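You operate a simulated robot arm through the tools that you are given. There is no shell and no other tool. Be economical: measure what you need, move in short steps, check, and stop when the job is done.

Carry out the task below with a simulated robot arm. There is one attempt and no reset: what you move stays moved.

JOB
Make a warm milky coffee in the orange cup and stir it.
Fine: cup on the tray; warmer on till its lamp is green, milk up to the line, warmer off, wooden spoon back in its pot; the other cup stays. Set down upright: what you pick out.

The check looks at the end state, three seconds after you hand in, the way a careful person would. Anything else that was tipped, shoved, dropped, spilled or broken makes it a failure.

ROBOT AND FRAMES
A 5-joint arm with a two-finger parallel gripper, fixed in place. Base frame: the origin is at the foot of the arm, x ahead of it, y to its left, z up; the work surface is at about z = 0. Units: mm, degrees, N and s.
With the tool pointing down near the work surface it reaches from about 260 to 680 mm from the base axis. Its first joint turns from -66.0 to 66.0 degrees. The tool tilts only in the upright plane through the base axis and itself; it spins freely about its own axis. Payload 2.9 kg.
Tool frame: the origin (TCP) lies between the finger pads and is the grasp point; the fingertips stand 30 mm ahead of it; z points along the fingers, y is the line along which they close. Largest opening 110 mm; finger width 20, thickness 10; the body of the gripper, 48 by 112 mm, starts 55 mm behind the TCP.
Orientation is that of the tool frame in the base frame, as a unit quaternion [w, x, y, z]. With the fingers straight down and closing along the base's y, the tool's x points along the base's -x, its y along +y and its z along -z.

CONTROLS
- The arm moves only by the tool arm_command. Its argument "increments" is a list of rows, each a list of 7 numbers: the finger opening in mm, from 0 to 110, then the shift along the tool's x, y, z in mm, then the turn, a rotation vector about the tool's x, y, z in degrees. In form: [[grip, x, y, z, rx, ry, rz], ...]. A call has 1 to 8 rows; each row is the pose to reach, as a shift and turn from the pose commanded when the call began, along the tool's axes at that moment. Each row takes 0.2 s and may step no farther than 50 mm and 8.6 degrees from the row before; otherwise, or with a gripper value out of range, the whole call is refused. A pose out of reach is approached as far as the arm can. The call stops where the force on the tool passes 90 N (or 10 N more than at its start, if that is more) or the arm is blocked; 0.2 s more then pass. The fingers move at their own pace (about 108 mm/s each) and stop on an object; they squeeze with about 39 N. The grip force told is the motor's: it shows also when the fingers shut on nothing. Time passes only in rows, and 0.2 s behind the last, so rows that repeat a pose let the fingers close. The reply holds the time, the measured pose of the TCP, the force on the tool along the base axes, the opening and the grip force, in the units named above and with some noise, with the torque about the TCP (base axes, N m) and any sound that the robot's microphone picked up.
- Cameras (640 x 400 px; columns grow to the right, rows downward): "scene" is fixed at [32, -447, 614.5]; the picture's right is [0.82, -0.57, 0.00], its down [-0.27, -0.39, -0.88] and it looks along [0.50, 0.72, -0.47] (base axes); focal length 340 px, centre (320, 200). "wrist" rides on the gripper at [72, 17, -103] in the tool frame; the picture's right is [-0.23, 0.97, 0.00], its down [-0.76, -0.18, -0.62] and it looks along [-0.61, -0.14, 0.78] (tool axes); focal length 222 px, centre (320, 200). There is no depth. A picture from a camera that has moved, and an enlarged one, comes with that camera's place and axes in the base frame and with its lens.
- capture(camera): a new picture of that camera. The clock stands still meanwhile.
- inspect(camera, box): a new picture of the part [left, top, right, bottom] of that camera's present view, enlarged. The clock stands still meanwhile.
- hand_in(): hands the job in; it is judged then, once.

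Go step by step. Nothing tells you positions but the pictures and the camera data: compare them with the known pose of the tool, close in by small moves and look again before you grip or let go. The budget is 120 turns and 76 pictures, counting those below and the enlarged ones. Unless the task says otherwise, let go and move clear before handing in, and close with one line.

The tools are called after ">>>" as name(argument=value, ...) on one line, values as JSON. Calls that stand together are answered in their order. arm_command: Moves the arm, as the interface text tells. Its arguments: {"type":"object","properties":{"increments":{"type":"array","items":{"type":"array","items":{"type":"number"}}}},"required":["increments"]} The other tools are called the same way: capture (camera) takes a picture; inspect (camera, box) takes an enlarged picture of a part of a camera's view; hand_in () hands the job in.

At the start:

```text
t: 0.0
tcp_pos: [418.9, 244.4, 356.6]
orientation: [0.0, 0.0, 1.0, 0.0]
contact_force: [0.7, -0.7, 0.0]
moment: [0.03, 0.04, 0.02]
width: 109.8
grip_force: 0.1
```

scene: 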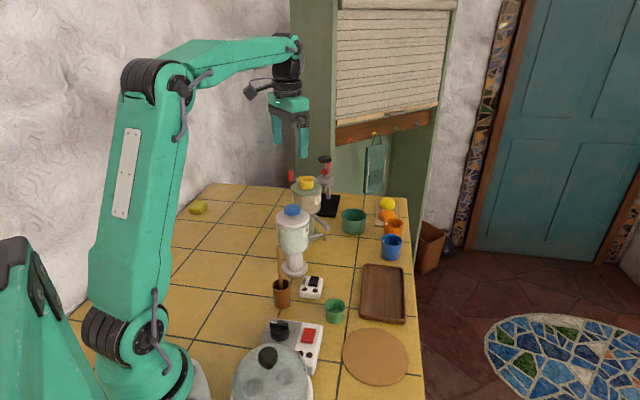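
wrist: 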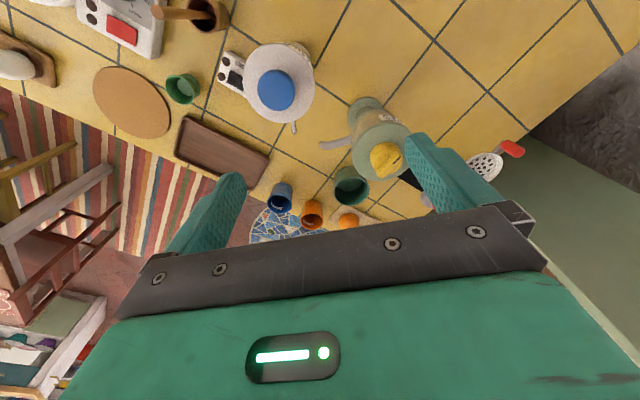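

I see a tiled table with two dispensers, cups, tray, a warmer and a spoon pot. I will enlarge the scene to identify them.

>>> inspect(camera="scene", box=[260, 140, 420, 240])

>>> inspect(camera="scene", box=[220, 190, 420, 315])

>>> inspect(camera="scene", box=[220, 270, 428, 400])

>>> inspect(camera="wrist", box=[160, 20, 420, 240])

```text
4.00 times, centred on (340, 190) of scene
camera zoom: at [32.0, -447.0, 614.5], right [0.82, -0.57, 0.0], down [-0.27, -0.39, -0.88], along [0.5, 0.72, -0.47], focal length 1360 px, centre (240, 240)
```

zoom: 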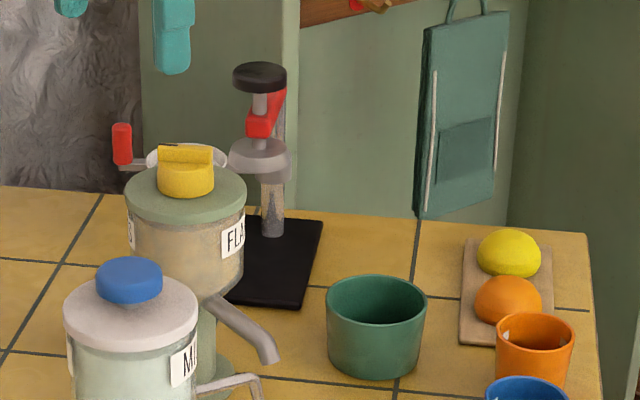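

```text
3.20 times, centred on (320, 252) of scene
camera zoom: at [32.0, -447.0, 614.5], right [0.82, -0.57, 0.0], down [-0.27, -0.39, -0.88], along [0.5, 0.72, -0.47], focal length 1088 px, centre (320, 32)
```

zoom: 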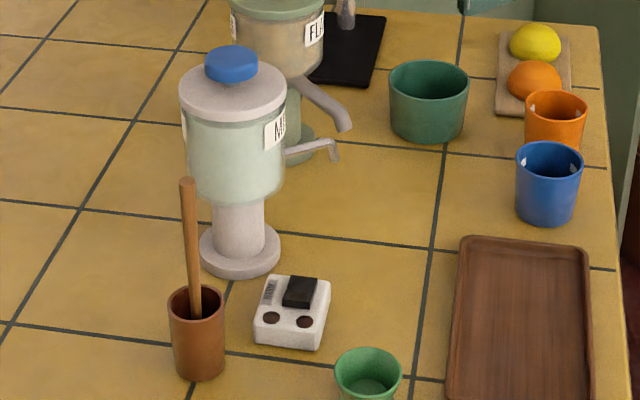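

```text
3.08 times, centred on (324, 335) of scene
camera zoom: at [32.0, -447.0, 614.5], right [0.82, -0.57, 0.0], down [-0.27, -0.39, -0.88], along [0.5, 0.72, -0.47], focal length 1047 px, centre (308, -215)
```

zoom: 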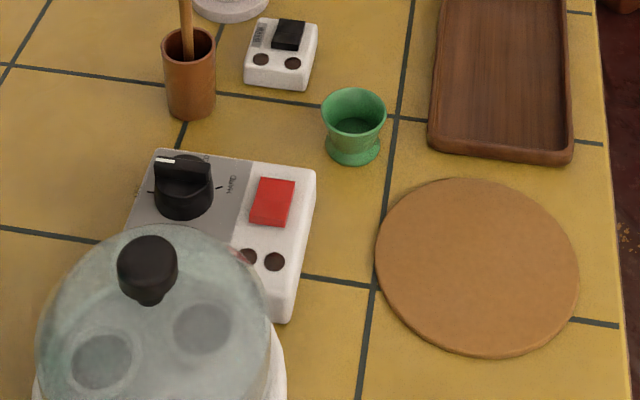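

```text
1.82 times, centred on (290, 130) of wrist
camera zoom: at [348.2, 262.1, 460.5], right [0.23, 0.97, 0.0], down [0.76, -0.18, 0.62], along [0.61, -0.14, -0.78], focal length 404 px, centre (374, 327)
```

zoom: 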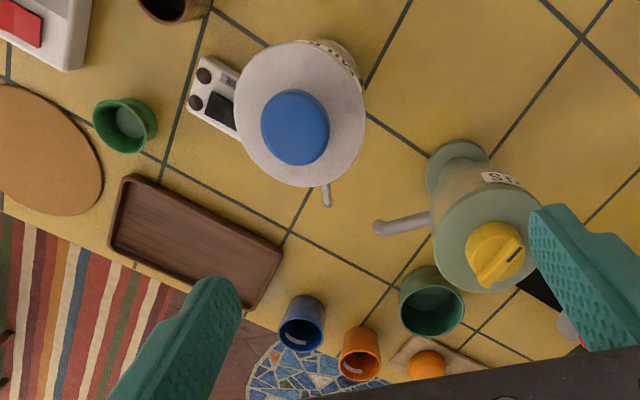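

Orange cup is near (728,156), blue cup near (653,88), milk dispenser near (390,190), a small two-lamp switch box near (377,87), spoon pot near (301,100). I move sideways at height for a better view of the boxes and labels.

>>> arm_command(increments=[[110, 0, -45, 0, 0, 0, 0], [110, 0, -90, 0, 0, 0, 0], [110, 0, -135, 0, 0, 0, 0], [110, 0, -180, 0, 0, 0, 0]])

>>> capture(camera="wrist")

```text
t: 1.0
tcp_pos: [419.1, 64.4, 358.9]
orientation: [0.0, 0.0, 1.0, 0.001]
contact_force: [-0.2, 1.1, 0.6]
moment: [0.03, 0.0, -0.03]
width: 110.0
grip_force: 0.1
```

```text
69 pictures are left
camera wrist: at [346.8, 82.8, 462.0], right [0.23, 0.97, 0.0], down [0.76, -0.18, 0.62], along [0.61, -0.14, -0.78], focal length 222 px, centre (320, 200)
```

wrist: 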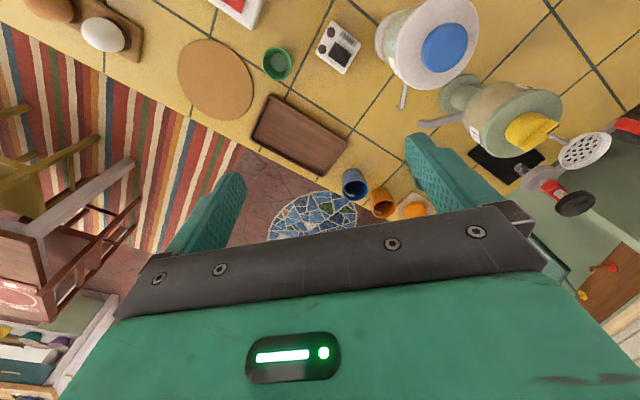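

>>> inspect(camera="wrist", box=[310, 10, 370, 80])

>>> inspect(camera="wrist", box=[330, 150, 410, 220])

>>> inspect(camera="wrist", box=[360, 0, 640, 220])

```text
5.71 times, centred on (340, 45) of wrist
camera zoom: at [346.8, 82.8, 462.0], right [0.23, 0.97, 0.0], down [0.76, -0.18, 0.62], along [0.61, -0.14, -0.78], focal length 1269 px, centre (206, 1086)
```

zoom: 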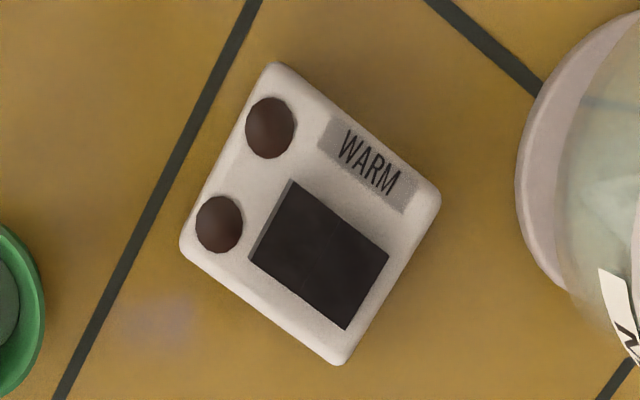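

```text
5.71 times, centred on (370, 185) of wrist
camera zoom: at [346.8, 82.8, 462.0], right [0.23, 0.97, 0.0], down [0.76, -0.18, 0.62], along [0.61, -0.14, -0.78], focal length 1269 px, centre (34, 286)
```

zoom: 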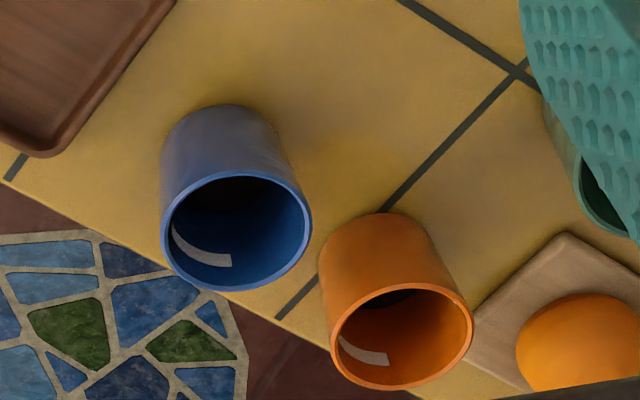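

```text
1.82 times, centred on (500, 110) of wrist
camera zoom: at [346.8, 82.8, 462.0], right [0.23, 0.97, 0.0], down [0.76, -0.18, 0.62], along [0.61, -0.14, -0.78], focal length 404 px, centre (-7, 364)
```

zoom: 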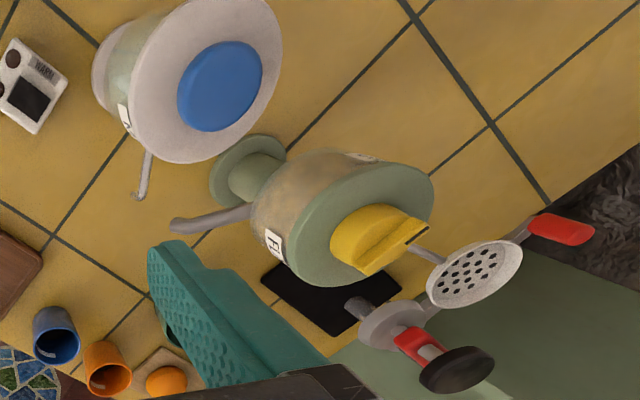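

The small box reads WARM; the cups have a white line inside. The orange cup is at radius ~740, so I need a tilted tool to pick it: first fly toward it at safe height and yaw to its azimuth (~12°).

>>> arm_command(increments=[[110, -38, 13, 20, 0, 0, -2.4], [110, -76, 26, 40, 0, 0, -4.8], [110, -114, 39, 60, 0, 0, -7.1], [110, -152, 52, 80, 0, 0, -9.5], [110, -191, 64, 100, 0, 0, -11.9], [110, -191, 64, 100, 0, 0, -11.9]])

>>> arm_command(increments=[[90, 0, 0, 0, 0, -7.5, 0], [90, 0, 0, 0, 0, -15, 0], [90, 0, 0, 0, 0, -22.5, 0], [90, 0, 0, 0, 0, -30, 0], [90, 0, 0, 0, 0, -30, 0]])

>>> capture(camera="wrist")

```text
t: 2.4
tcp_pos: [609.2, 128.9, 257.3]
orientation: [-0.001, -0.105, 0.994, -0.001]
contact_force: [0.1, -0.8, 0.1]
moment: [-0.02, 0.0, -0.01]
width: 110.0
grip_force: 0.0
```

```text
t: 3.6
tcp_pos: [609.9, 128.7, 256.6]
orientation: [0.258, -0.1, 0.96, 0.028]
contact_force: [0.1, -0.2, 0.0]
moment: [0.0, 0.0, -0.01]
width: 90.1
grip_force: 0.1
```

```text
65 pictures are left
camera wrist: at [495.6, 122.6, 310.7], right [-0.01, 0.99, 0.11], down [0.38, -0.1, 0.92], along [0.93, 0.05, -0.37], focal length 222 px, centre (320, 200)
```

wrist: 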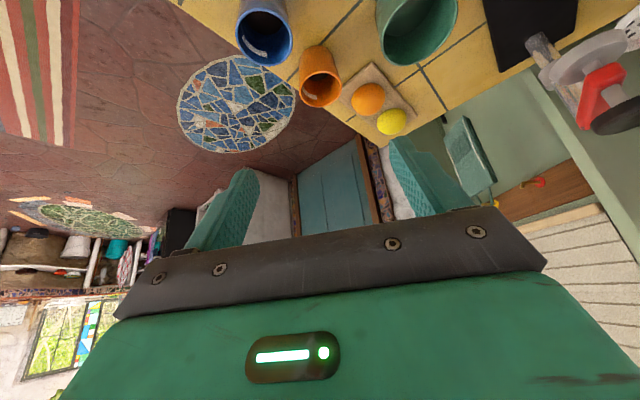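

The tilt works. I zoom on the orange cup to fix its position and contents.

>>> inspect(camera="wrist", box=[220, 0, 420, 140])

```text
2.86 times, centred on (320, 70) of wrist
camera zoom: at [495.6, 122.6, 310.7], right [-0.01, 0.99, 0.11], down [0.38, -0.1, 0.92], along [0.93, 0.05, -0.37], focal length 635 px, centre (320, 571)
```

zoom: 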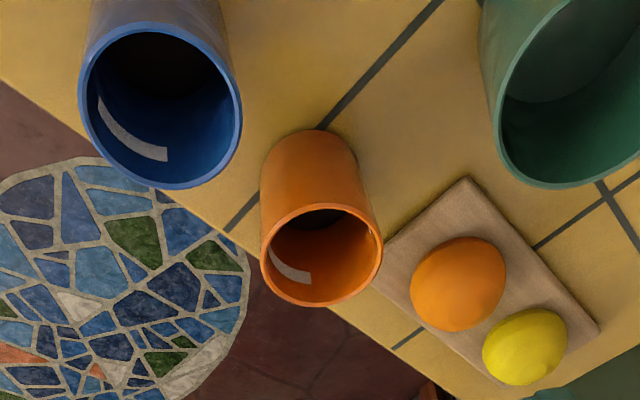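

Cup centre ≈ (725,154), height ≈ 55 mm, diameter ≈ 58. I descend along the tool axis to a pre-grasp point and look.

>>> arm_command(increments=[[90, 3, 0, 45, 0, 0, 0], [90, 6, 0, 90, 0, 0, 0], [90, 7, 0, 120, 0, 0, 0], [90, 7.3, 0, 147.7, 0, 0, 0], [90, 7.3, 0, 147.7, 0, 0, 0]])

>>> capture(camera="wrist")

>>> inspect(camera="scene", box=[320, 160, 440, 270])

```text
t: 4.8
tcp_pos: [677.6, 141.0, 123.8]
orientation: [0.257, -0.099, 0.961, 0.025]
contact_force: [0.3, 0.2, -0.6]
moment: [0.0, 0.02, 0.02]
width: 89.8
grip_force: 0.2
```

```text
63 pictures are left
camera wrist: at [562.3, 135.9, 177.3], right [-0.01, 0.99, 0.11], down [0.38, -0.1, 0.92], along [0.93, 0.05, -0.37], focal length 222 px, centre (320, 200)
```

wrist: 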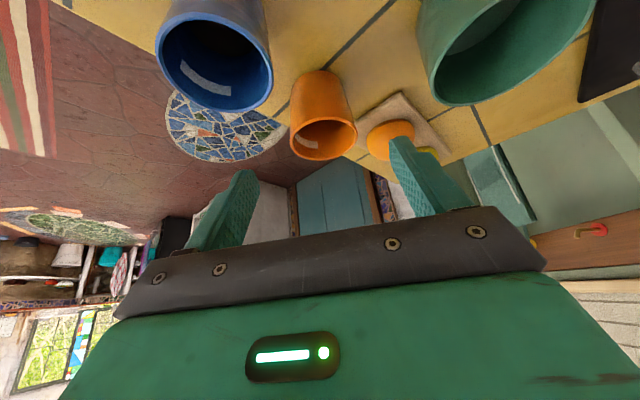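

```text
3.64 times, centred on (380, 215) of scene
camera zoom: at [32.0, -447.0, 614.5], right [0.82, -0.57, 0.0], down [-0.27, -0.39, -0.88], along [0.5, 0.72, -0.47], focal length 1237 px, centre (102, 146)
```

zoom: 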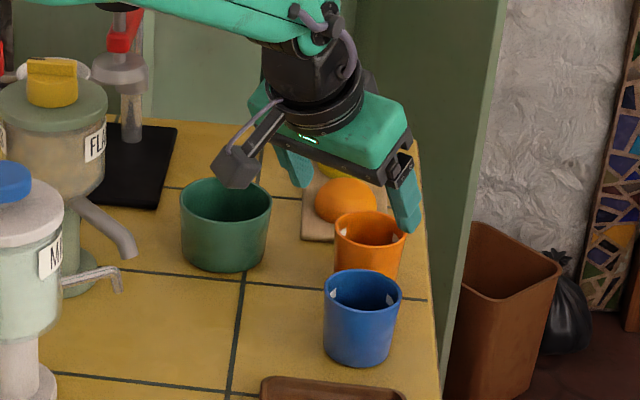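

Aligned. I descend to the grasp in two calls' worth of rows, keeping the opening.

>>> arm_command(increments=[[90, 0, 3, 30, 0, 0, 0], [90, 0, 3, 60, 0, 0, 0], [90, 0, 3, 80, 0, 0, 0], [90, 0, 3, 98, 0, 0, 0], [90, 0, 3, 98, 0, 0, 0]])

>>> capture(camera="wrist")

>>> inspect(camera="scene", box=[340, 180, 440, 270])

```text
t: 6.0
tcp_pos: [725.0, 156.0, 38.8]
orientation: [0.257, -0.101, 0.961, 0.028]
contact_force: [0.0, -0.3, -0.2]
moment: [0.0, 0.0, -0.02]
width: 90.2
grip_force: 0.1
```

```text
61 pictures are left
camera wrist: at [610.0, 149.7, 92.4], right [-0.01, 0.99, 0.11], down [0.38, -0.1, 0.92], along [0.93, 0.05, -0.37], focal length 222 px, centre (320, 200)
```

wrist: 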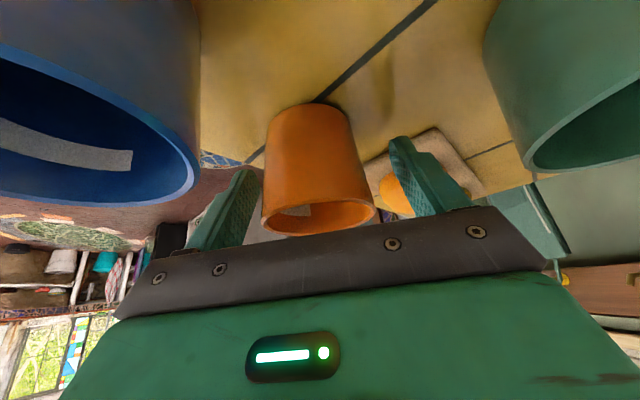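

```text
4.44 times, centred on (390, 225) of scene
camera zoom: at [32.0, -447.0, 614.5], right [0.82, -0.57, 0.0], down [-0.27, -0.39, -0.88], along [0.5, 0.72, -0.47], focal length 1512 px, centre (9, 89)
```

zoom: 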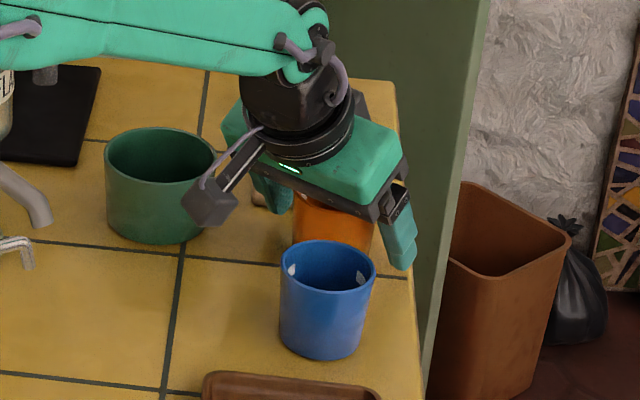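

The cup is centred between the fingers; I close.

>>> arm_command(increments=[[60, 0, 0, 0, 0, 0, 0], [40, 0, 0, 0, 0, 0, 0], [40, 0, 0, 0, 0, 0, 0]])

```text
t: 6.8
tcp_pos: [725.3, 155.4, 38.7]
orientation: [0.257, -0.1, 0.961, 0.028]
contact_force: [1.1, -0.5, 0.5]
moment: [0.0, -0.02, -0.02]
width: 63.4
grip_force: 39.1
```

Gripped (63 mm). I lift straight up 100 mm slowly.

>>> arm_command(increments=[[40, -5, 0, -8.7, 0, 0, 0], [40, -15, 0, -26, 0, 0, 0], [40, -25, 0, -43.3, 0, 0, 0], [40, -35, 0, -60.6, 0, 0, 0], [40, -45, 0, -77.9, 0, 0, 0], [40, -50, 0, -86.6, 0, 0, 0]])

>>> inspect(camera="scene", box=[320, 150, 440, 270])

```text
t: 8.2
tcp_pos: [725.3, 155.1, 142.6]
orientation: [0.258, -0.1, 0.961, 0.028]
contact_force: [-0.5, -0.8, -1.3]
moment: [-0.02, 0.0, 0.01]
width: 63.2
grip_force: 38.8
```

```text
3.33 times, centred on (380, 210) of scene
camera zoom: at [32.0, -447.0, 614.5], right [0.82, -0.57, 0.0], down [-0.27, -0.39, -0.88], along [0.5, 0.72, -0.47], focal length 1134 px, centre (120, 167)
```

zoom: 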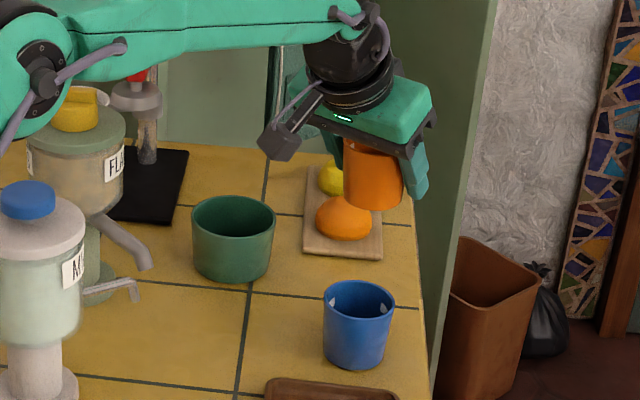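

Lifted cleanly. Now I bring it in to radius ~590 at azimuth 16°, over an empty tile.

>>> arm_command(increments=[[40, 16.5, 6.3, -9.5, -0.25, 0, -0.43], [40, 33, 12.3, -19, -0.5, 0, -0.87], [40, 49.6, 17.9, -28.6, -0.75, 0, -1.3], [40, 66.2, 23.2, -38.2, -1, 0, -1.73], [40, 82.8, 28.2, -47.8, -1.25, 0, -2.17], [40, 99.5, 32.9, -57.5, -1.5, 0, -2.6], [40, 116, 37.2, -67, -1.75, 0, -3.03], [40, 132.7, 41.2, -76.6, -2, 0, -3.46]])

>>> capture(camera="scene")

>>> capture(camera="wrist")

```text
t: 10.0
tcp_pos: [564.1, 164.1, 140.1]
orientation: [0.256, -0.134, 0.957, 0.037]
contact_force: [0.2, -0.1, -0.5]
moment: [0.0, -0.05, 0.02]
width: 63.3
grip_force: 38.9
```

```text
58 pictures are left
```

scene: 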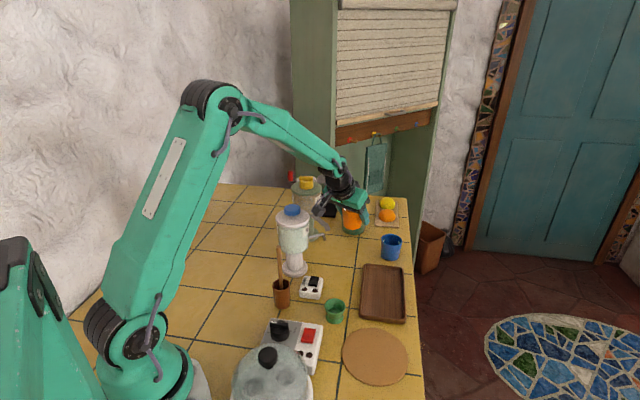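

```text
57 pictures are left
camera wrist: at [450.9, 150.0, 194.0], right [-0.08, 0.99, 0.12], down [0.38, -0.08, 0.92], along [0.92, 0.12, -0.37], focal length 222 px, centre (320, 200)
```

wrist: 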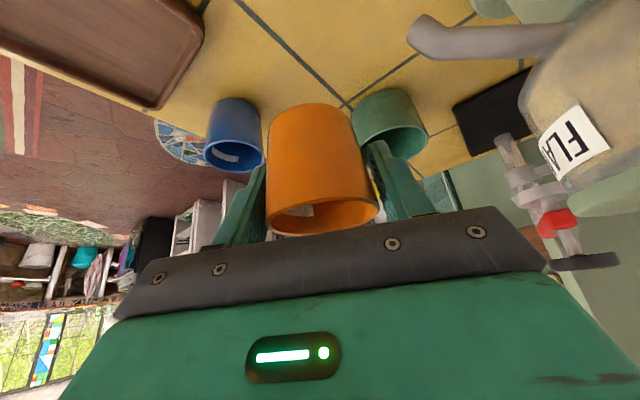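

Clear spot below, and I shift 12 mm outward to keep the camera off the milk dispenser while lowering.

>>> arm_command(increments=[[40, -10.4, 0, 6, 0, 0, 0], [40, -0.4, 0, 23.3, 0, 0, 0], [40, 9.6, 0, 40.6, 0, 0, 0], [40, 19.6, 0, 58, 0, 0, 0], [40, 29.6, 0, 75.3, 0, 0, 0], [40, 34.6, 0, 84, 0, 0, 0], [40, 37.6, 0, 89.1, 0, 0, 0]])

>>> inspect(camera="scene", box=[270, 180, 420, 290])

```text
t: 11.6
tcp_pos: [578.7, 166.8, 44.0]
orientation: [0.256, -0.133, 0.957, 0.037]
contact_force: [-0.7, -0.1, -0.9]
moment: [0.0, 0.01, 0.04]
width: 63.4
grip_force: 39.1
```

```text
3.64 times, centred on (345, 235) of scene
camera zoom: at [32.0, -447.0, 614.5], right [0.82, -0.57, 0.0], down [-0.27, -0.39, -0.88], along [0.5, 0.72, -0.47], focal length 1237 px, centre (229, 73)
```

zoom: 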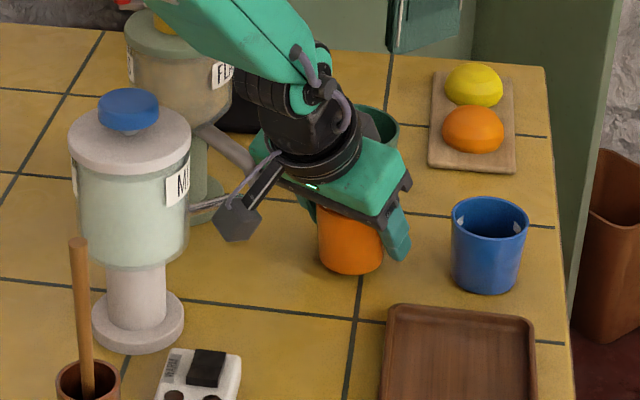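

About 5 mm above the tile; lower the rest, watching force, then open.

>>> arm_command(increments=[[40, 1, 0, 1.7, 0, 0, 0], [40, 2, 0, 3.5, 0, 0, 0], [40, 2.6, 0, 4.5, 0, 0, 0], [40, 2.6, 0, 4.5, 0, 0, 0]])

```text
t: 12.6
tcp_pos: [578.0, 167.3, 39.8]
orientation: [0.256, -0.133, 0.957, 0.036]
contact_force: [-0.3, -0.6, -0.3]
moment: [0.0, 0.02, -0.01]
width: 63.3
grip_force: 39.3
```

>>> arm_command(increments=[[40, 0.4, 0, 0.7, 0, 0, 0], [40, 0.8, 0, 1.4, 0, 0, 0], [40, 0.8, 0, 1.4, 0, 0, 0]])

```text
t: 13.4
tcp_pos: [577.0, 165.8, 38.4]
orientation: [0.258, -0.133, 0.956, 0.037]
contact_force: [-5.2, 2.4, 13.8]
moment: [0.35, 0.36, 0.04]
width: 63.1
grip_force: 39.3
```

Contact with the table. I open and back away along the tool axis.

>>> arm_command(increments=[[66, -0.4, 0, -0.7, 0, 0, 0], [80, -0.4, 0, -0.7, 0, 0, 0], [90, -0.4, 0, -0.7, 0, 0, 0], [90, -0.4, 0, -15, 0, 0, 0], [90, -0.4, 0, -45, 0, 0, 0], [90, -10, 0, -85, 0, 0, 0], [90, -30, 0, -120, 0, 0, 0]])

>>> inspect(camera="scene", box=[270, 180, 420, 290])

>>> capture(camera="wrist")

```text
t: 15.0
tcp_pos: [543.3, 156.5, 157.9]
orientation: [0.256, -0.133, 0.957, 0.036]
contact_force: [0.7, 0.1, -0.3]
moment: [-0.04, -0.01, 0.03]
width: 90.2
grip_force: 0.1
```

```text
3.64 times, centred on (345, 235) of scene
camera zoom: at [32.0, -447.0, 614.5], right [0.82, -0.57, 0.0], down [-0.27, -0.39, -0.88], along [0.5, 0.72, -0.47], focal length 1237 px, centre (229, 73)
```

zoom: 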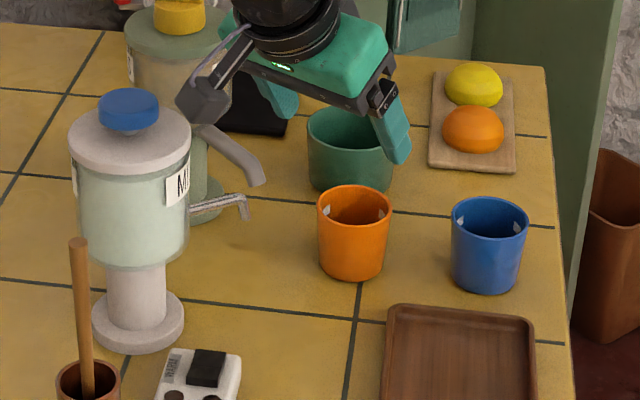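

```text
54 pictures are left
camera wrist: at [428.8, 142.8, 212.6], right [-0.08, 0.99, 0.11], down [0.38, -0.08, 0.92], along [0.92, 0.12, -0.37], focal length 222 px, centre (320, 200)
```

wrist: 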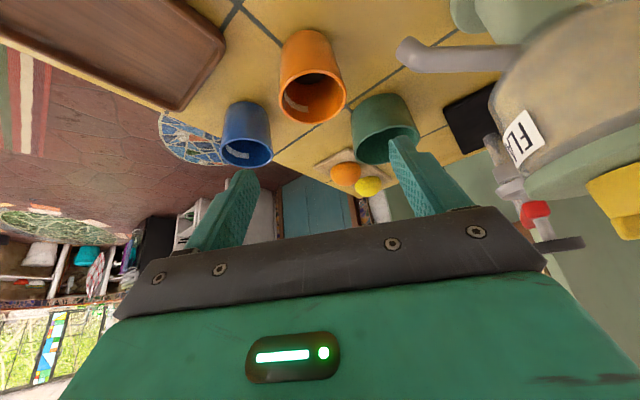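

Cup stands upright near (577,166). To bring it under the spout I need the camera on the outer side: I rise, straighten, and spin the tool 180°.

>>> arm_command(increments=[[90, -19, 0, -12, 0, 7.5, 0], [90, -38, 0, -25, 0, 15, 0], [90, -57, 0, -37, 0, 22.5, 0], [90, -75, 0, -49, 0, 30, 0]])

>>> arm_command(increments=[[90, 0, 0, 0, 0, 0, 8.5], [90, 0, 0, 0, 0, 0, 17], [90, 0, 0, 0, 0, 0, 25.5], [90, 0, 0, 0, 0, 0, 34], [90, 0, 0, 0, 0, 0, 42.5], [90, 0, 0, 0, 0, 0, 51], [90, 0, 0, 0, 0, 0, 59.5], [90, 0, 0, 0, 0, 0, 68]])

>>> arm_command(increments=[[90, 0, 0, 0, 0, 0, 8.5], [90, 0, 0, 0, 0, 0, 17], [90, 0, 0, 0, 0, 0, 25.5], [90, 0, 0, 0, 0, 0, 34], [90, 0, 0, 0, 0, 0, 42.5], [90, 0, 0, 0, 0, 0, 51], [90, 0, 0, 0, 0, 0, 59.5], [90, 0, 0, 0, 0, 0, 68]])

>>> arm_command(increments=[[90, 0, 0, 0, 0, 0, 8.5], [90, 0, 0, 0, 0, 0, 17], [90, 0, 0, 0, 0, 0, 25.5], [90, 0, 0, 0, 0, 0, 34], [90, 0, 0, 0, 0, 0, 42.5], [90, 0, 0, 0, 0, 0, 44], [90, 0, 0, 0, 0, 0, 44]])

>>> capture(camera="wrist")

```text
t: 16.0
tcp_pos: [585.7, 168.7, 236.2]
orientation: [-0.001, -0.138, 0.99, 0.0]
contact_force: [-0.3, -0.6, 0.1]
moment: [0.0, -0.03, 0.02]
width: 89.9
grip_force: 0.0
```

```text
t: 17.8
tcp_pos: [582.1, 168.0, 235.9]
orientation: [-0.001, 0.441, 0.898, 0.0]
contact_force: [0.9, -0.3, 0.7]
moment: [0.0, 0.01, 0.0]
width: 90.2
grip_force: 0.1
```

```text
t: 19.6
tcp_pos: [584.1, 169.6, 236.2]
orientation: [0.001, 0.867, 0.498, 0.0]
contact_force: [0.1, 0.0, 0.0]
moment: [-0.03, 0.03, -0.01]
width: 89.9
grip_force: 0.2
```

```text
t: 21.2
tcp_pos: [583.1, 167.4, 236.5]
orientation: [0.0, 0.979, 0.203, 0.0]
contact_force: [-0.3, -0.9, 0.6]
moment: [0.0, 0.0, -0.01]
width: 90.1
grip_force: 0.0
out of reach, approached as far as the arm can: row 5, 6, 7
```

```text
53 pictures are left
camera wrist: at [657.7, 182.3, 340.1], right [0.18, -0.98, 0.0], down [-0.77, -0.14, 0.62], along [-0.61, -0.11, -0.78], focal length 222 px, centre (320, 200)
```

wrist: 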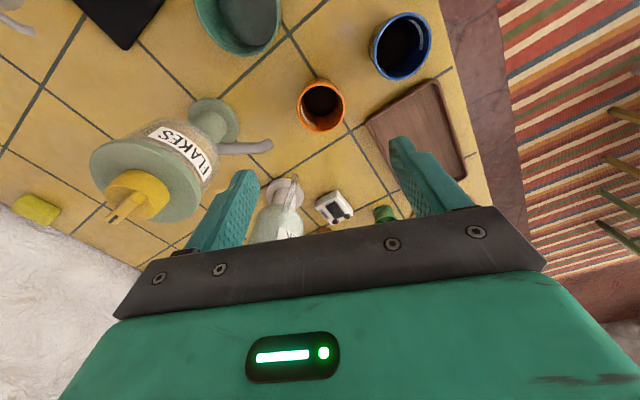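

Spin stops ~7° short of 180°, which is fine; camera is now on the outer side. I see dark coffee in the cup. I lean the tool 15° outward and go to a pre-grasp over the cup.

>>> arm_command(increments=[[90, 10, 1.3, 35, 0.97, -7.45, 0], [90, 19.8, 2.6, 70, 1.94, -14.9, 0], [90, 19.8, 2.6, 97, 1.94, -14.9, 0], [90, 19.8, 2.6, 97, 1.94, -14.9, 0]])

>>> capture(camera="wrist")

```text
t: 22.2
tcp_pos: [595.8, 170.6, 140.0]
orientation: [0.011, 0.97, 0.202, -0.132]
contact_force: [-0.9, -0.4, 0.2]
moment: [0.01, 0.0, 0.03]
width: 90.0
grip_force: 0.2
out of reach, approached as far as the arm can: row 2, 3, 4
```

```text
52 pictures are left
camera wrist: at [693.4, 193.0, 220.1], right [0.18, -0.98, 0.03], down [-0.59, -0.09, 0.8], along [-0.79, -0.16, -0.59], focal length 222 px, centre (320, 200)
```

wrist: 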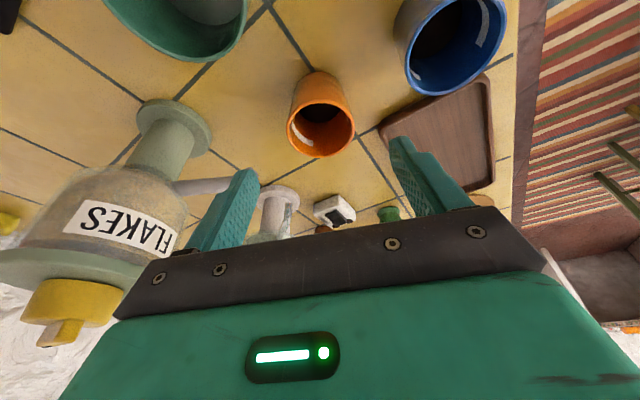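

Looks aligned; cup rim centre ~ (581,168). I descend to grasp height.

>>> arm_command(increments=[[90, 11.4, 0, 25, 0, 0, 0], [90, 11.4, 0, 50, 0, 0, 0], [90, 11.4, 0, 75, 0, 0, 0], [90, 11.4, 0, 98, 0, 0, 0], [90, 11.4, 0, 98, 0, 0, 0]])

>>> capture(camera="wrist")

>>> inspect(camera="scene", box=[270, 180, 420, 290])

```text
t: 23.4
tcp_pos: [603.3, 172.9, 48.0]
orientation: [0.01, 0.97, 0.203, -0.131]
contact_force: [0.3, -0.1, 0.3]
moment: [-0.03, -0.02, 0.01]
width: 90.1
grip_force: 0.0
out of reach, approached as far as the arm can: row 2, 3, 4, 5
```

```text
51 pictures are left
camera wrist: at [701.3, 195.6, 128.4], right [0.18, -0.98, 0.03], down [-0.59, -0.09, 0.8], along [-0.79, -0.16, -0.59], focal length 222 px, centre (320, 200)
```

wrist: 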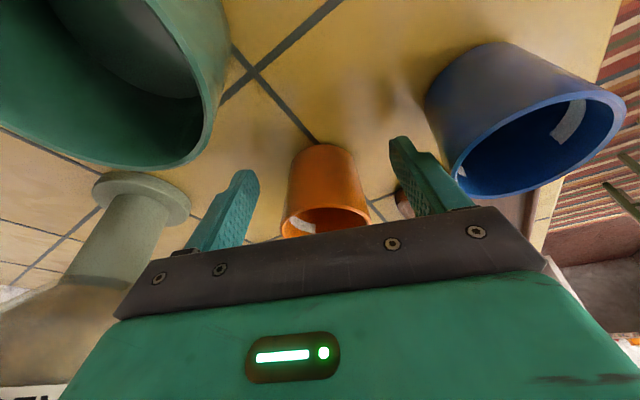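

```text
3.64 times, centred on (345, 235) of scene
camera zoom: at [32.0, -447.1, 614.5], right [0.82, -0.57, 0.0], down [-0.27, -0.39, -0.88], along [0.5, 0.72, -0.47], focal length 1237 px, centre (229, 73)
```

zoom: 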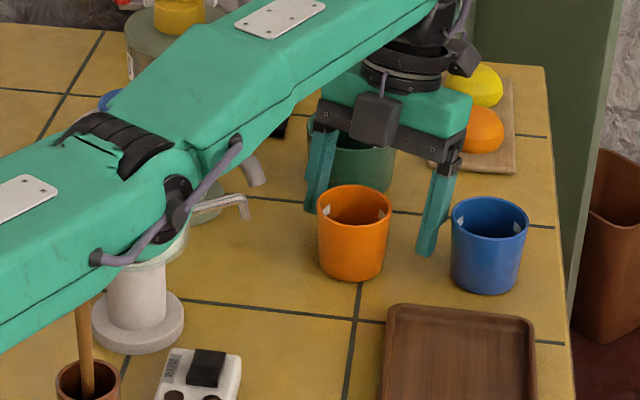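

The arm is at full stretch in this leaning pose and cannot reach; I back off upward and will instead grip with a vertical tool.

>>> arm_command(increments=[[90, 0, 0, -25, 0, 0, 0], [90, 0, 0, -50, 0, 0, 0], [90, 0, 0, -75, 0, 0, 0], [90, -10, 0, -110, 0, 0, 0], [90, -10, 0, -110, -0.97, 7.45, 0], [90, -10, 0, -110, -1.94, 14.9, 0], [90, -10, 0, -110, -1.94, 14.9, 0]])

>>> capture(camera="wrist")

```text
t: 25.0
tcp_pos: [621.0, 177.5, 153.1]
orientation: [0.001, 0.979, 0.204, 0.0]
contact_force: [-0.3, 0.1, 1.0]
moment: [-0.02, 0.01, -0.02]
width: 90.2
grip_force: 0.1
out of reach, approached as far as the arm can: row 1, 2, 3, 4
```

```text
49 pictures are left
camera wrist: at [694.6, 193.2, 256.5], right [0.18, -0.98, 0.0], down [-0.77, -0.14, 0.62], along [-0.61, -0.11, -0.78], focal length 222 px, centre (320, 200)
```

wrist: 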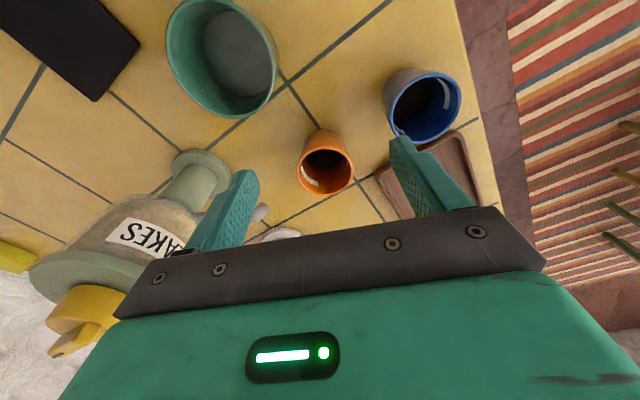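

Cup at (581,167). I centre over it with vertical tool and descend.

>>> arm_command(increments=[[90, -20.5, -3.2, 0, 0, 0, 0], [90, -40.9, -6.4, 0, 0, 0, 0], [90, -40.9, -6.4, 35, 0, 0, 0], [90, -40.9, -6.4, 70, 0, 0, 0], [90, -40.9, -6.4, 90, 0, 0, 0], [90, -40.9, -6.4, 105, 0, 0, 0], [90, -40.9, -6.4, 105, 0, 0, 0]])

>>> inspect(camera="scene", box=[270, 180, 420, 290])

>>> capture(camera="wrist")

```text
t: 26.6
tcp_pos: [580.7, 169.2, 47.1]
orientation: [0.0, 0.979, 0.205, 0.0]
contact_force: [-0.2, 0.3, 0.6]
moment: [-0.02, -0.01, 0.0]
width: 90.0
grip_force: 0.2
```

```text
3.64 times, centred on (345, 235) of scene
camera zoom: at [32.0, -447.0, 614.5], right [0.82, -0.57, 0.0], down [-0.27, -0.39, -0.88], along [0.5, 0.72, -0.47], focal length 1237 px, centre (229, 73)
```

zoom: 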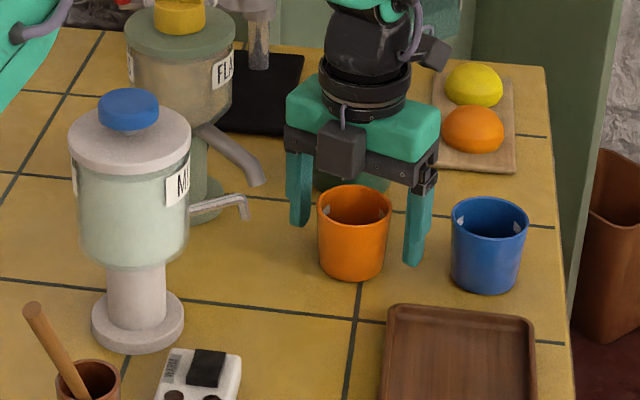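

```text
47 pictures are left
camera wrist: at [654.6, 183.0, 151.4], right [0.18, -0.98, 0.0], down [-0.77, -0.14, 0.62], along [-0.61, -0.11, -0.78], focal length 222 px, centre (320, 200)
```

wrist: 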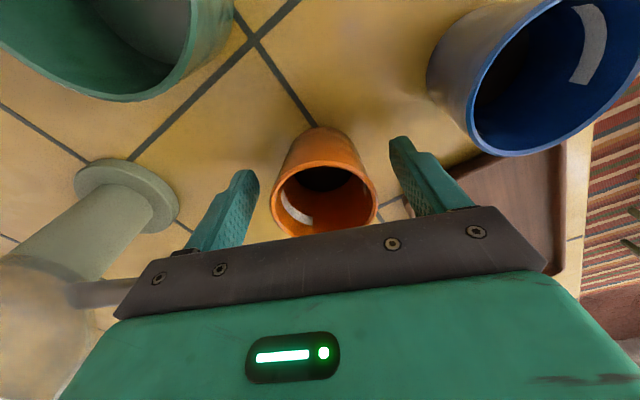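

Cup is centred. I notice the spoon leans differently now — the outstretched arm must have brushed it earlier; it is still in its pot and I'll check it later. Now I grip the cup.

>>> arm_command(increments=[[60, 0, 0, 0, 0, 0, 0], [40, 0, 0, 0, 0, 0, 0], [40, 0, 0, 0, 0, 0, 0]])

>>> inspect(camera="scene", box=[220, 220, 340, 320])

```text
t: 27.4
tcp_pos: [579.8, 166.4, 47.7]
orientation: [0.0, 0.979, 0.205, -0.001]
contact_force: [0.8, 1.1, 0.4]
moment: [-0.04, -0.03, 0.01]
width: 58.9
grip_force: 38.8
```

```text
4.00 times, centred on (280, 270) of scene
camera zoom: at [32.0, -447.0, 614.5], right [0.82, -0.57, 0.0], down [-0.27, -0.39, -0.88], along [0.5, 0.72, -0.47], focal length 1360 px, centre (480, -80)
```

zoom: 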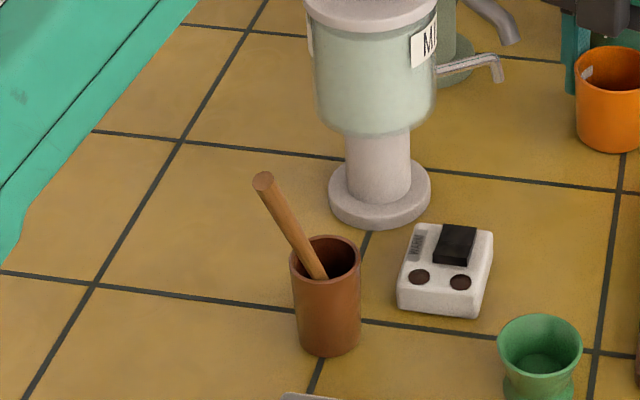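

Gripped; the spoon just leans in its unmoved pot. I lift 4 mm and move to (548,165), the start for the approach under the spout.

>>> arm_command(increments=[[40, 0, 0, -4, 0, 0, 0], [40, -8, -3, -4, 0, 0, -1], [40, -16, -6, -4, 0, 0, -2], [40, -24, -9, -4, 0, 0, -3], [40, -30.1, -11, -4, 0, 0, -3], [40, -30.1, -11, -4, 0, 0, -3]])

>>> inspect(camera="scene", box=[290, 200, 370, 260])

>>> capture(camera="wrist")

```text
t: 28.8
tcp_pos: [549.2, 167.2, 50.2]
orientation: [0.0, 0.973, 0.23, 0.0]
contact_force: [-0.2, -0.5, -1.5]
moment: [-0.02, -0.03, -0.01]
width: 58.3
grip_force: 39.0
```

```text
6.67 times, centred on (330, 230) of scene
camera zoom: at [32.0, -447.0, 614.5], right [0.82, -0.57, 0.0], down [-0.27, -0.39, -0.88], along [0.5, 0.72, -0.47], focal length 2268 px, centre (253, 0)
```

zoom: 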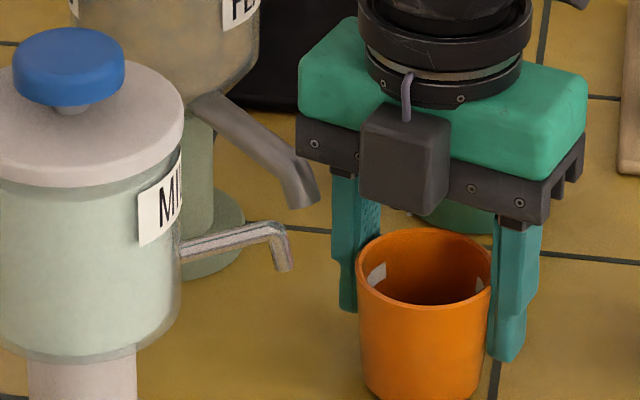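

```text
44 pictures are left
camera wrist: at [622.8, 185.6, 155.0], right [0.23, -0.97, 0.0], down [-0.76, -0.18, 0.62], along [-0.61, -0.14, -0.78], focal length 222 px, centre (320, 200)
```

wrist: 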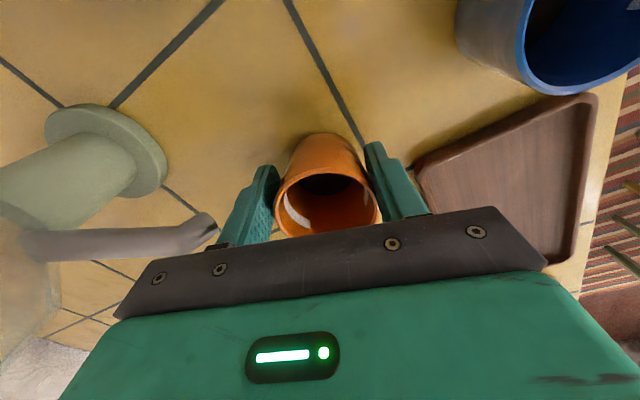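

Spout tip is about (487,187,68) with ~11 mm clearance above the rim (~55). I go 60 % of the way and check.

>>> arm_command(increments=[[40, -7, -7, 0, 0, 0, -0.7], [40, -14, -14, 0, 0, 0, -1.4], [40, -21, -20.5, 0, 0, 0, -2.1], [40, -28, -27.3, 0, 0, 0, -2.9], [40, -28, -27.3, 0, 0, 0, -2.9]])

>>> inspect(camera="scene", box=[280, 200, 360, 260])

>>> capture(camera="wrist")

```text
t: 30.0
tcp_pos: [511.3, 179.2, 52.8]
orientation: [0.0, 0.967, 0.253, -0.001]
contact_force: [-0.1, 0.4, -0.7]
moment: [0.02, -0.04, 0.01]
width: 58.8
grip_force: 39.0
```

```text
6.67 times, centred on (320, 230) of scene
camera zoom: at [32.0, -447.0, 614.5], right [0.82, -0.57, 0.0], down [-0.27, -0.39, -0.88], along [0.5, 0.72, -0.47], focal length 2268 px, centre (320, 0)
```

zoom: 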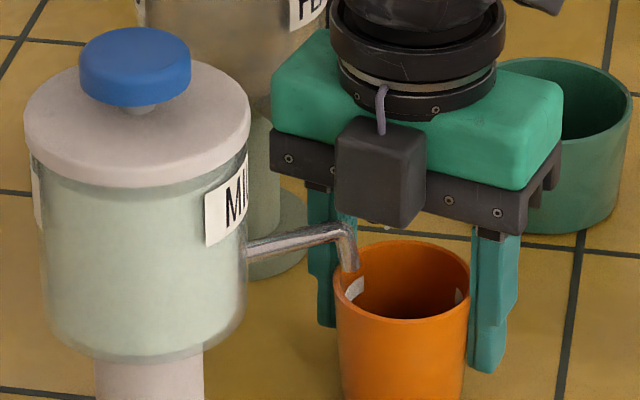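

```text
42 pictures are left
camera wrist: at [584.3, 202.1, 156.2], right [0.28, -0.96, 0.0], down [-0.75, -0.22, 0.62], along [-0.6, -0.17, -0.78], focal length 222 px, centre (320, 200)
```

wrist: 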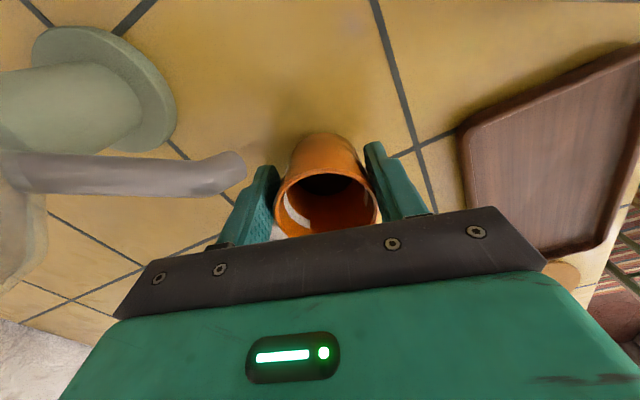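

The rim passes below the spout with clearance. I move the last ~24 mm to (488,185).

>>> arm_command(increments=[[40, -6, -5.5, 0, 0, 0, 0], [40, -12, -11, 0, 0, 0, 0], [40, -17.5, -16.4, 0, 0, 0, 0], [40, -17.5, -16.4, 0, 0, 0, 0]])

>>> inspect(camera="scene", box=[280, 200, 360, 260])

>>> inspect(camera="wrist", box=[220, 110, 420, 250])

```text
t: 31.0
tcp_pos: [489.7, 185.2, 53.3]
orientation: [0.0, 0.967, 0.254, 0.001]
contact_force: [-0.7, 1.4, -1.0]
moment: [0.0, 0.01, 0.01]
width: 58.5
grip_force: 39.1
```

```text
6.67 times, centred on (320, 230) of scene
camera zoom: at [32.0, -447.0, 614.5], right [0.82, -0.57, 0.0], down [-0.27, -0.39, -0.88], along [0.5, 0.72, -0.47], focal length 2268 px, centre (320, 0)
```

zoom: 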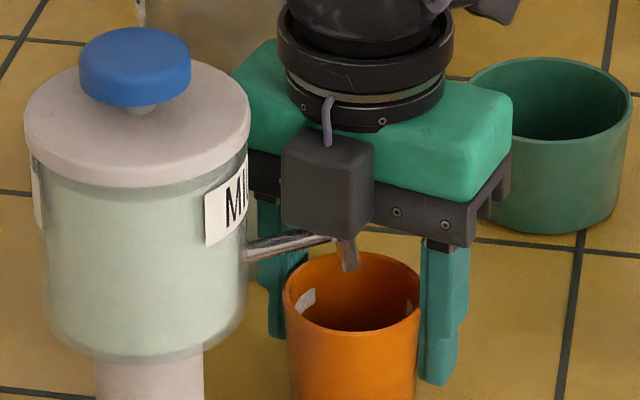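

```text
2.86 times, centred on (320, 180) of wrist
camera zoom: at [562.5, 207.3, 156.0], right [0.28, -0.96, 0.0], down [-0.75, -0.22, 0.62], along [-0.6, -0.17, -0.78], focal length 635 px, centre (320, 257)
```

zoom: 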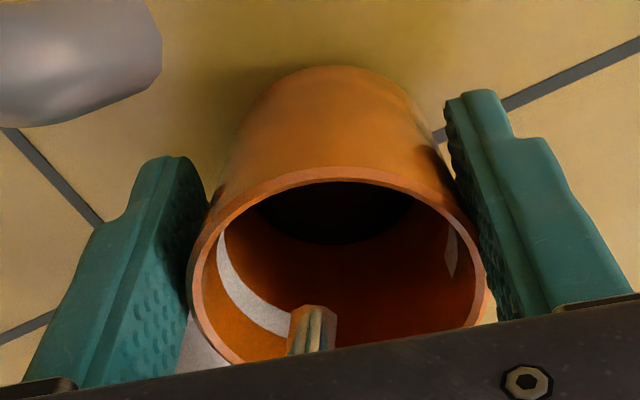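

The spout tip is over the cup's interior. I lower to the table and release.

>>> arm_command(increments=[[40, 0, 0, 2, 0, 0, 0], [40, 0, 0, 4, 0, 0, 0], [40, 0, 0, 5, 0, 0, 0], [40, 0, 0, 5, 0, 0, 0]])

```text
t: 32.0
tcp_pos: [491.0, 184.4, 48.2]
orientation: [0.0, 0.967, 0.253, 0.0]
contact_force: [-1.2, 0.8, 8.4]
moment: [-0.06, 0.26, -0.03]
width: 58.1
grip_force: 38.9
```

Touchdown. I open, shift slightly away from both jars, and rise straight up with the spout passing between the fingers.

>>> arm_command(increments=[[60, 0, 0, -0.5, 0, 0, 0], [75, 0, 0, -0.5, 0, 0, 0], [90, 0, 0, -0.5, 0, 0, 0], [90, 4, 5, -1, 0, 0, 0], [90, 8, 10, -2, 0, 0, 0]])

>>> arm_command(increments=[[90, 0, 0, -20, 0, 0, 0], [90, 0, 0, -50, 0, 0, 0], [90, 0, 0, -90, 0, 0, 0], [90, 0, 0, -130, 0, 0, 0], [90, 0, 0, -170, 0, 0, 0], [90, 0, 0, -210, 0, 0, 0]])

>>> capture(camera="wrist")

>>> inspect(camera="scene", box=[260, 190, 380, 310])

```text
t: 33.2
tcp_pos: [502.5, 178.4, 49.4]
orientation: [-0.001, 0.967, 0.254, 0.0]
contact_force: [0.5, -0.9, 0.1]
moment: [-0.02, -0.03, -0.01]
width: 89.8
grip_force: 0.2
```

```text
t: 34.6
tcp_pos: [504.8, 179.5, 259.8]
orientation: [0.0, 0.967, 0.255, 0.0]
contact_force: [-0.6, -0.1, 0.1]
moment: [0.01, -0.03, -0.01]
width: 89.8
grip_force: 0.2
```

```text
39 pictures are left
camera wrist: at [575.8, 203.1, 363.3], right [0.28, -0.96, 0.0], down [-0.75, -0.22, 0.62], along [-0.6, -0.17, -0.78], focal length 222 px, centre (320, 200)
```

wrist: 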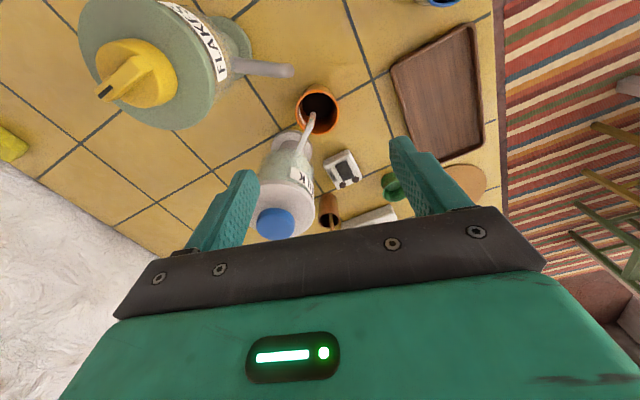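

```text
3.33 times, centred on (320, 250) of scene
camera zoom: at [32.0, -447.0, 614.5], right [0.82, -0.57, 0.0], down [-0.27, -0.39, -0.88], along [0.5, 0.72, -0.47], focal length 1134 px, centre (320, 33)
```

zoom: 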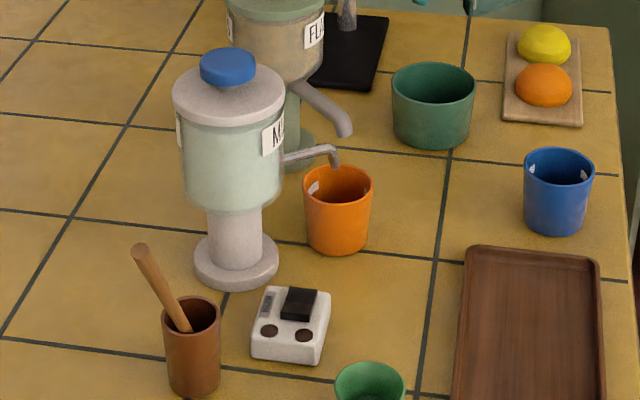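

The cup stands under the spout. Now the WARM switch: I zoom for its exact place and type.

>>> inspect(camera="wrist", box=[310, 130, 390, 210])

>>> inspect(camera="scene", box=[290, 265, 335, 305])

```text
5.00 times, centred on (350, 170) of wrist
camera zoom: at [575.8, 203.1, 363.3], right [0.28, -0.96, 0.0], down [-0.75, -0.22, 0.62], along [-0.6, -0.17, -0.78], focal length 1111 px, centre (170, 350)
```

zoom: 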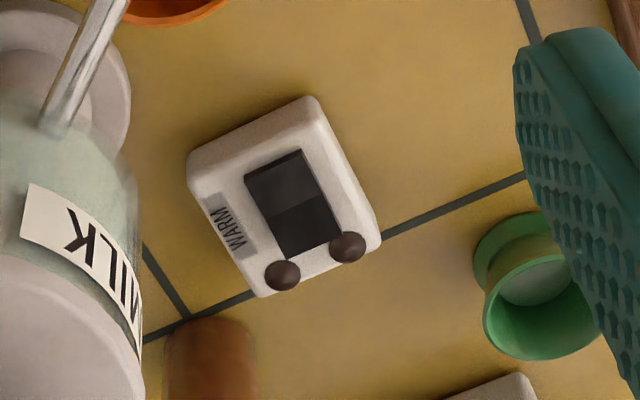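

```text
10.00 times, centred on (312, 285) of scene
camera zoom: at [32.0, -447.0, 614.5], right [0.82, -0.57, 0.0], down [-0.27, -0.39, -0.88], along [0.5, 0.72, -0.47], focal length 3401 px, centre (395, -650)
```

zoom: 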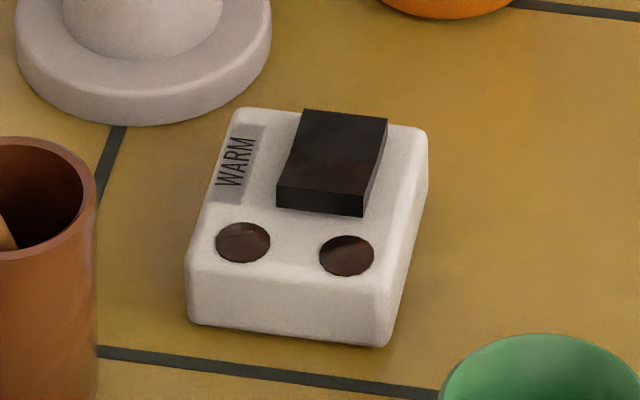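

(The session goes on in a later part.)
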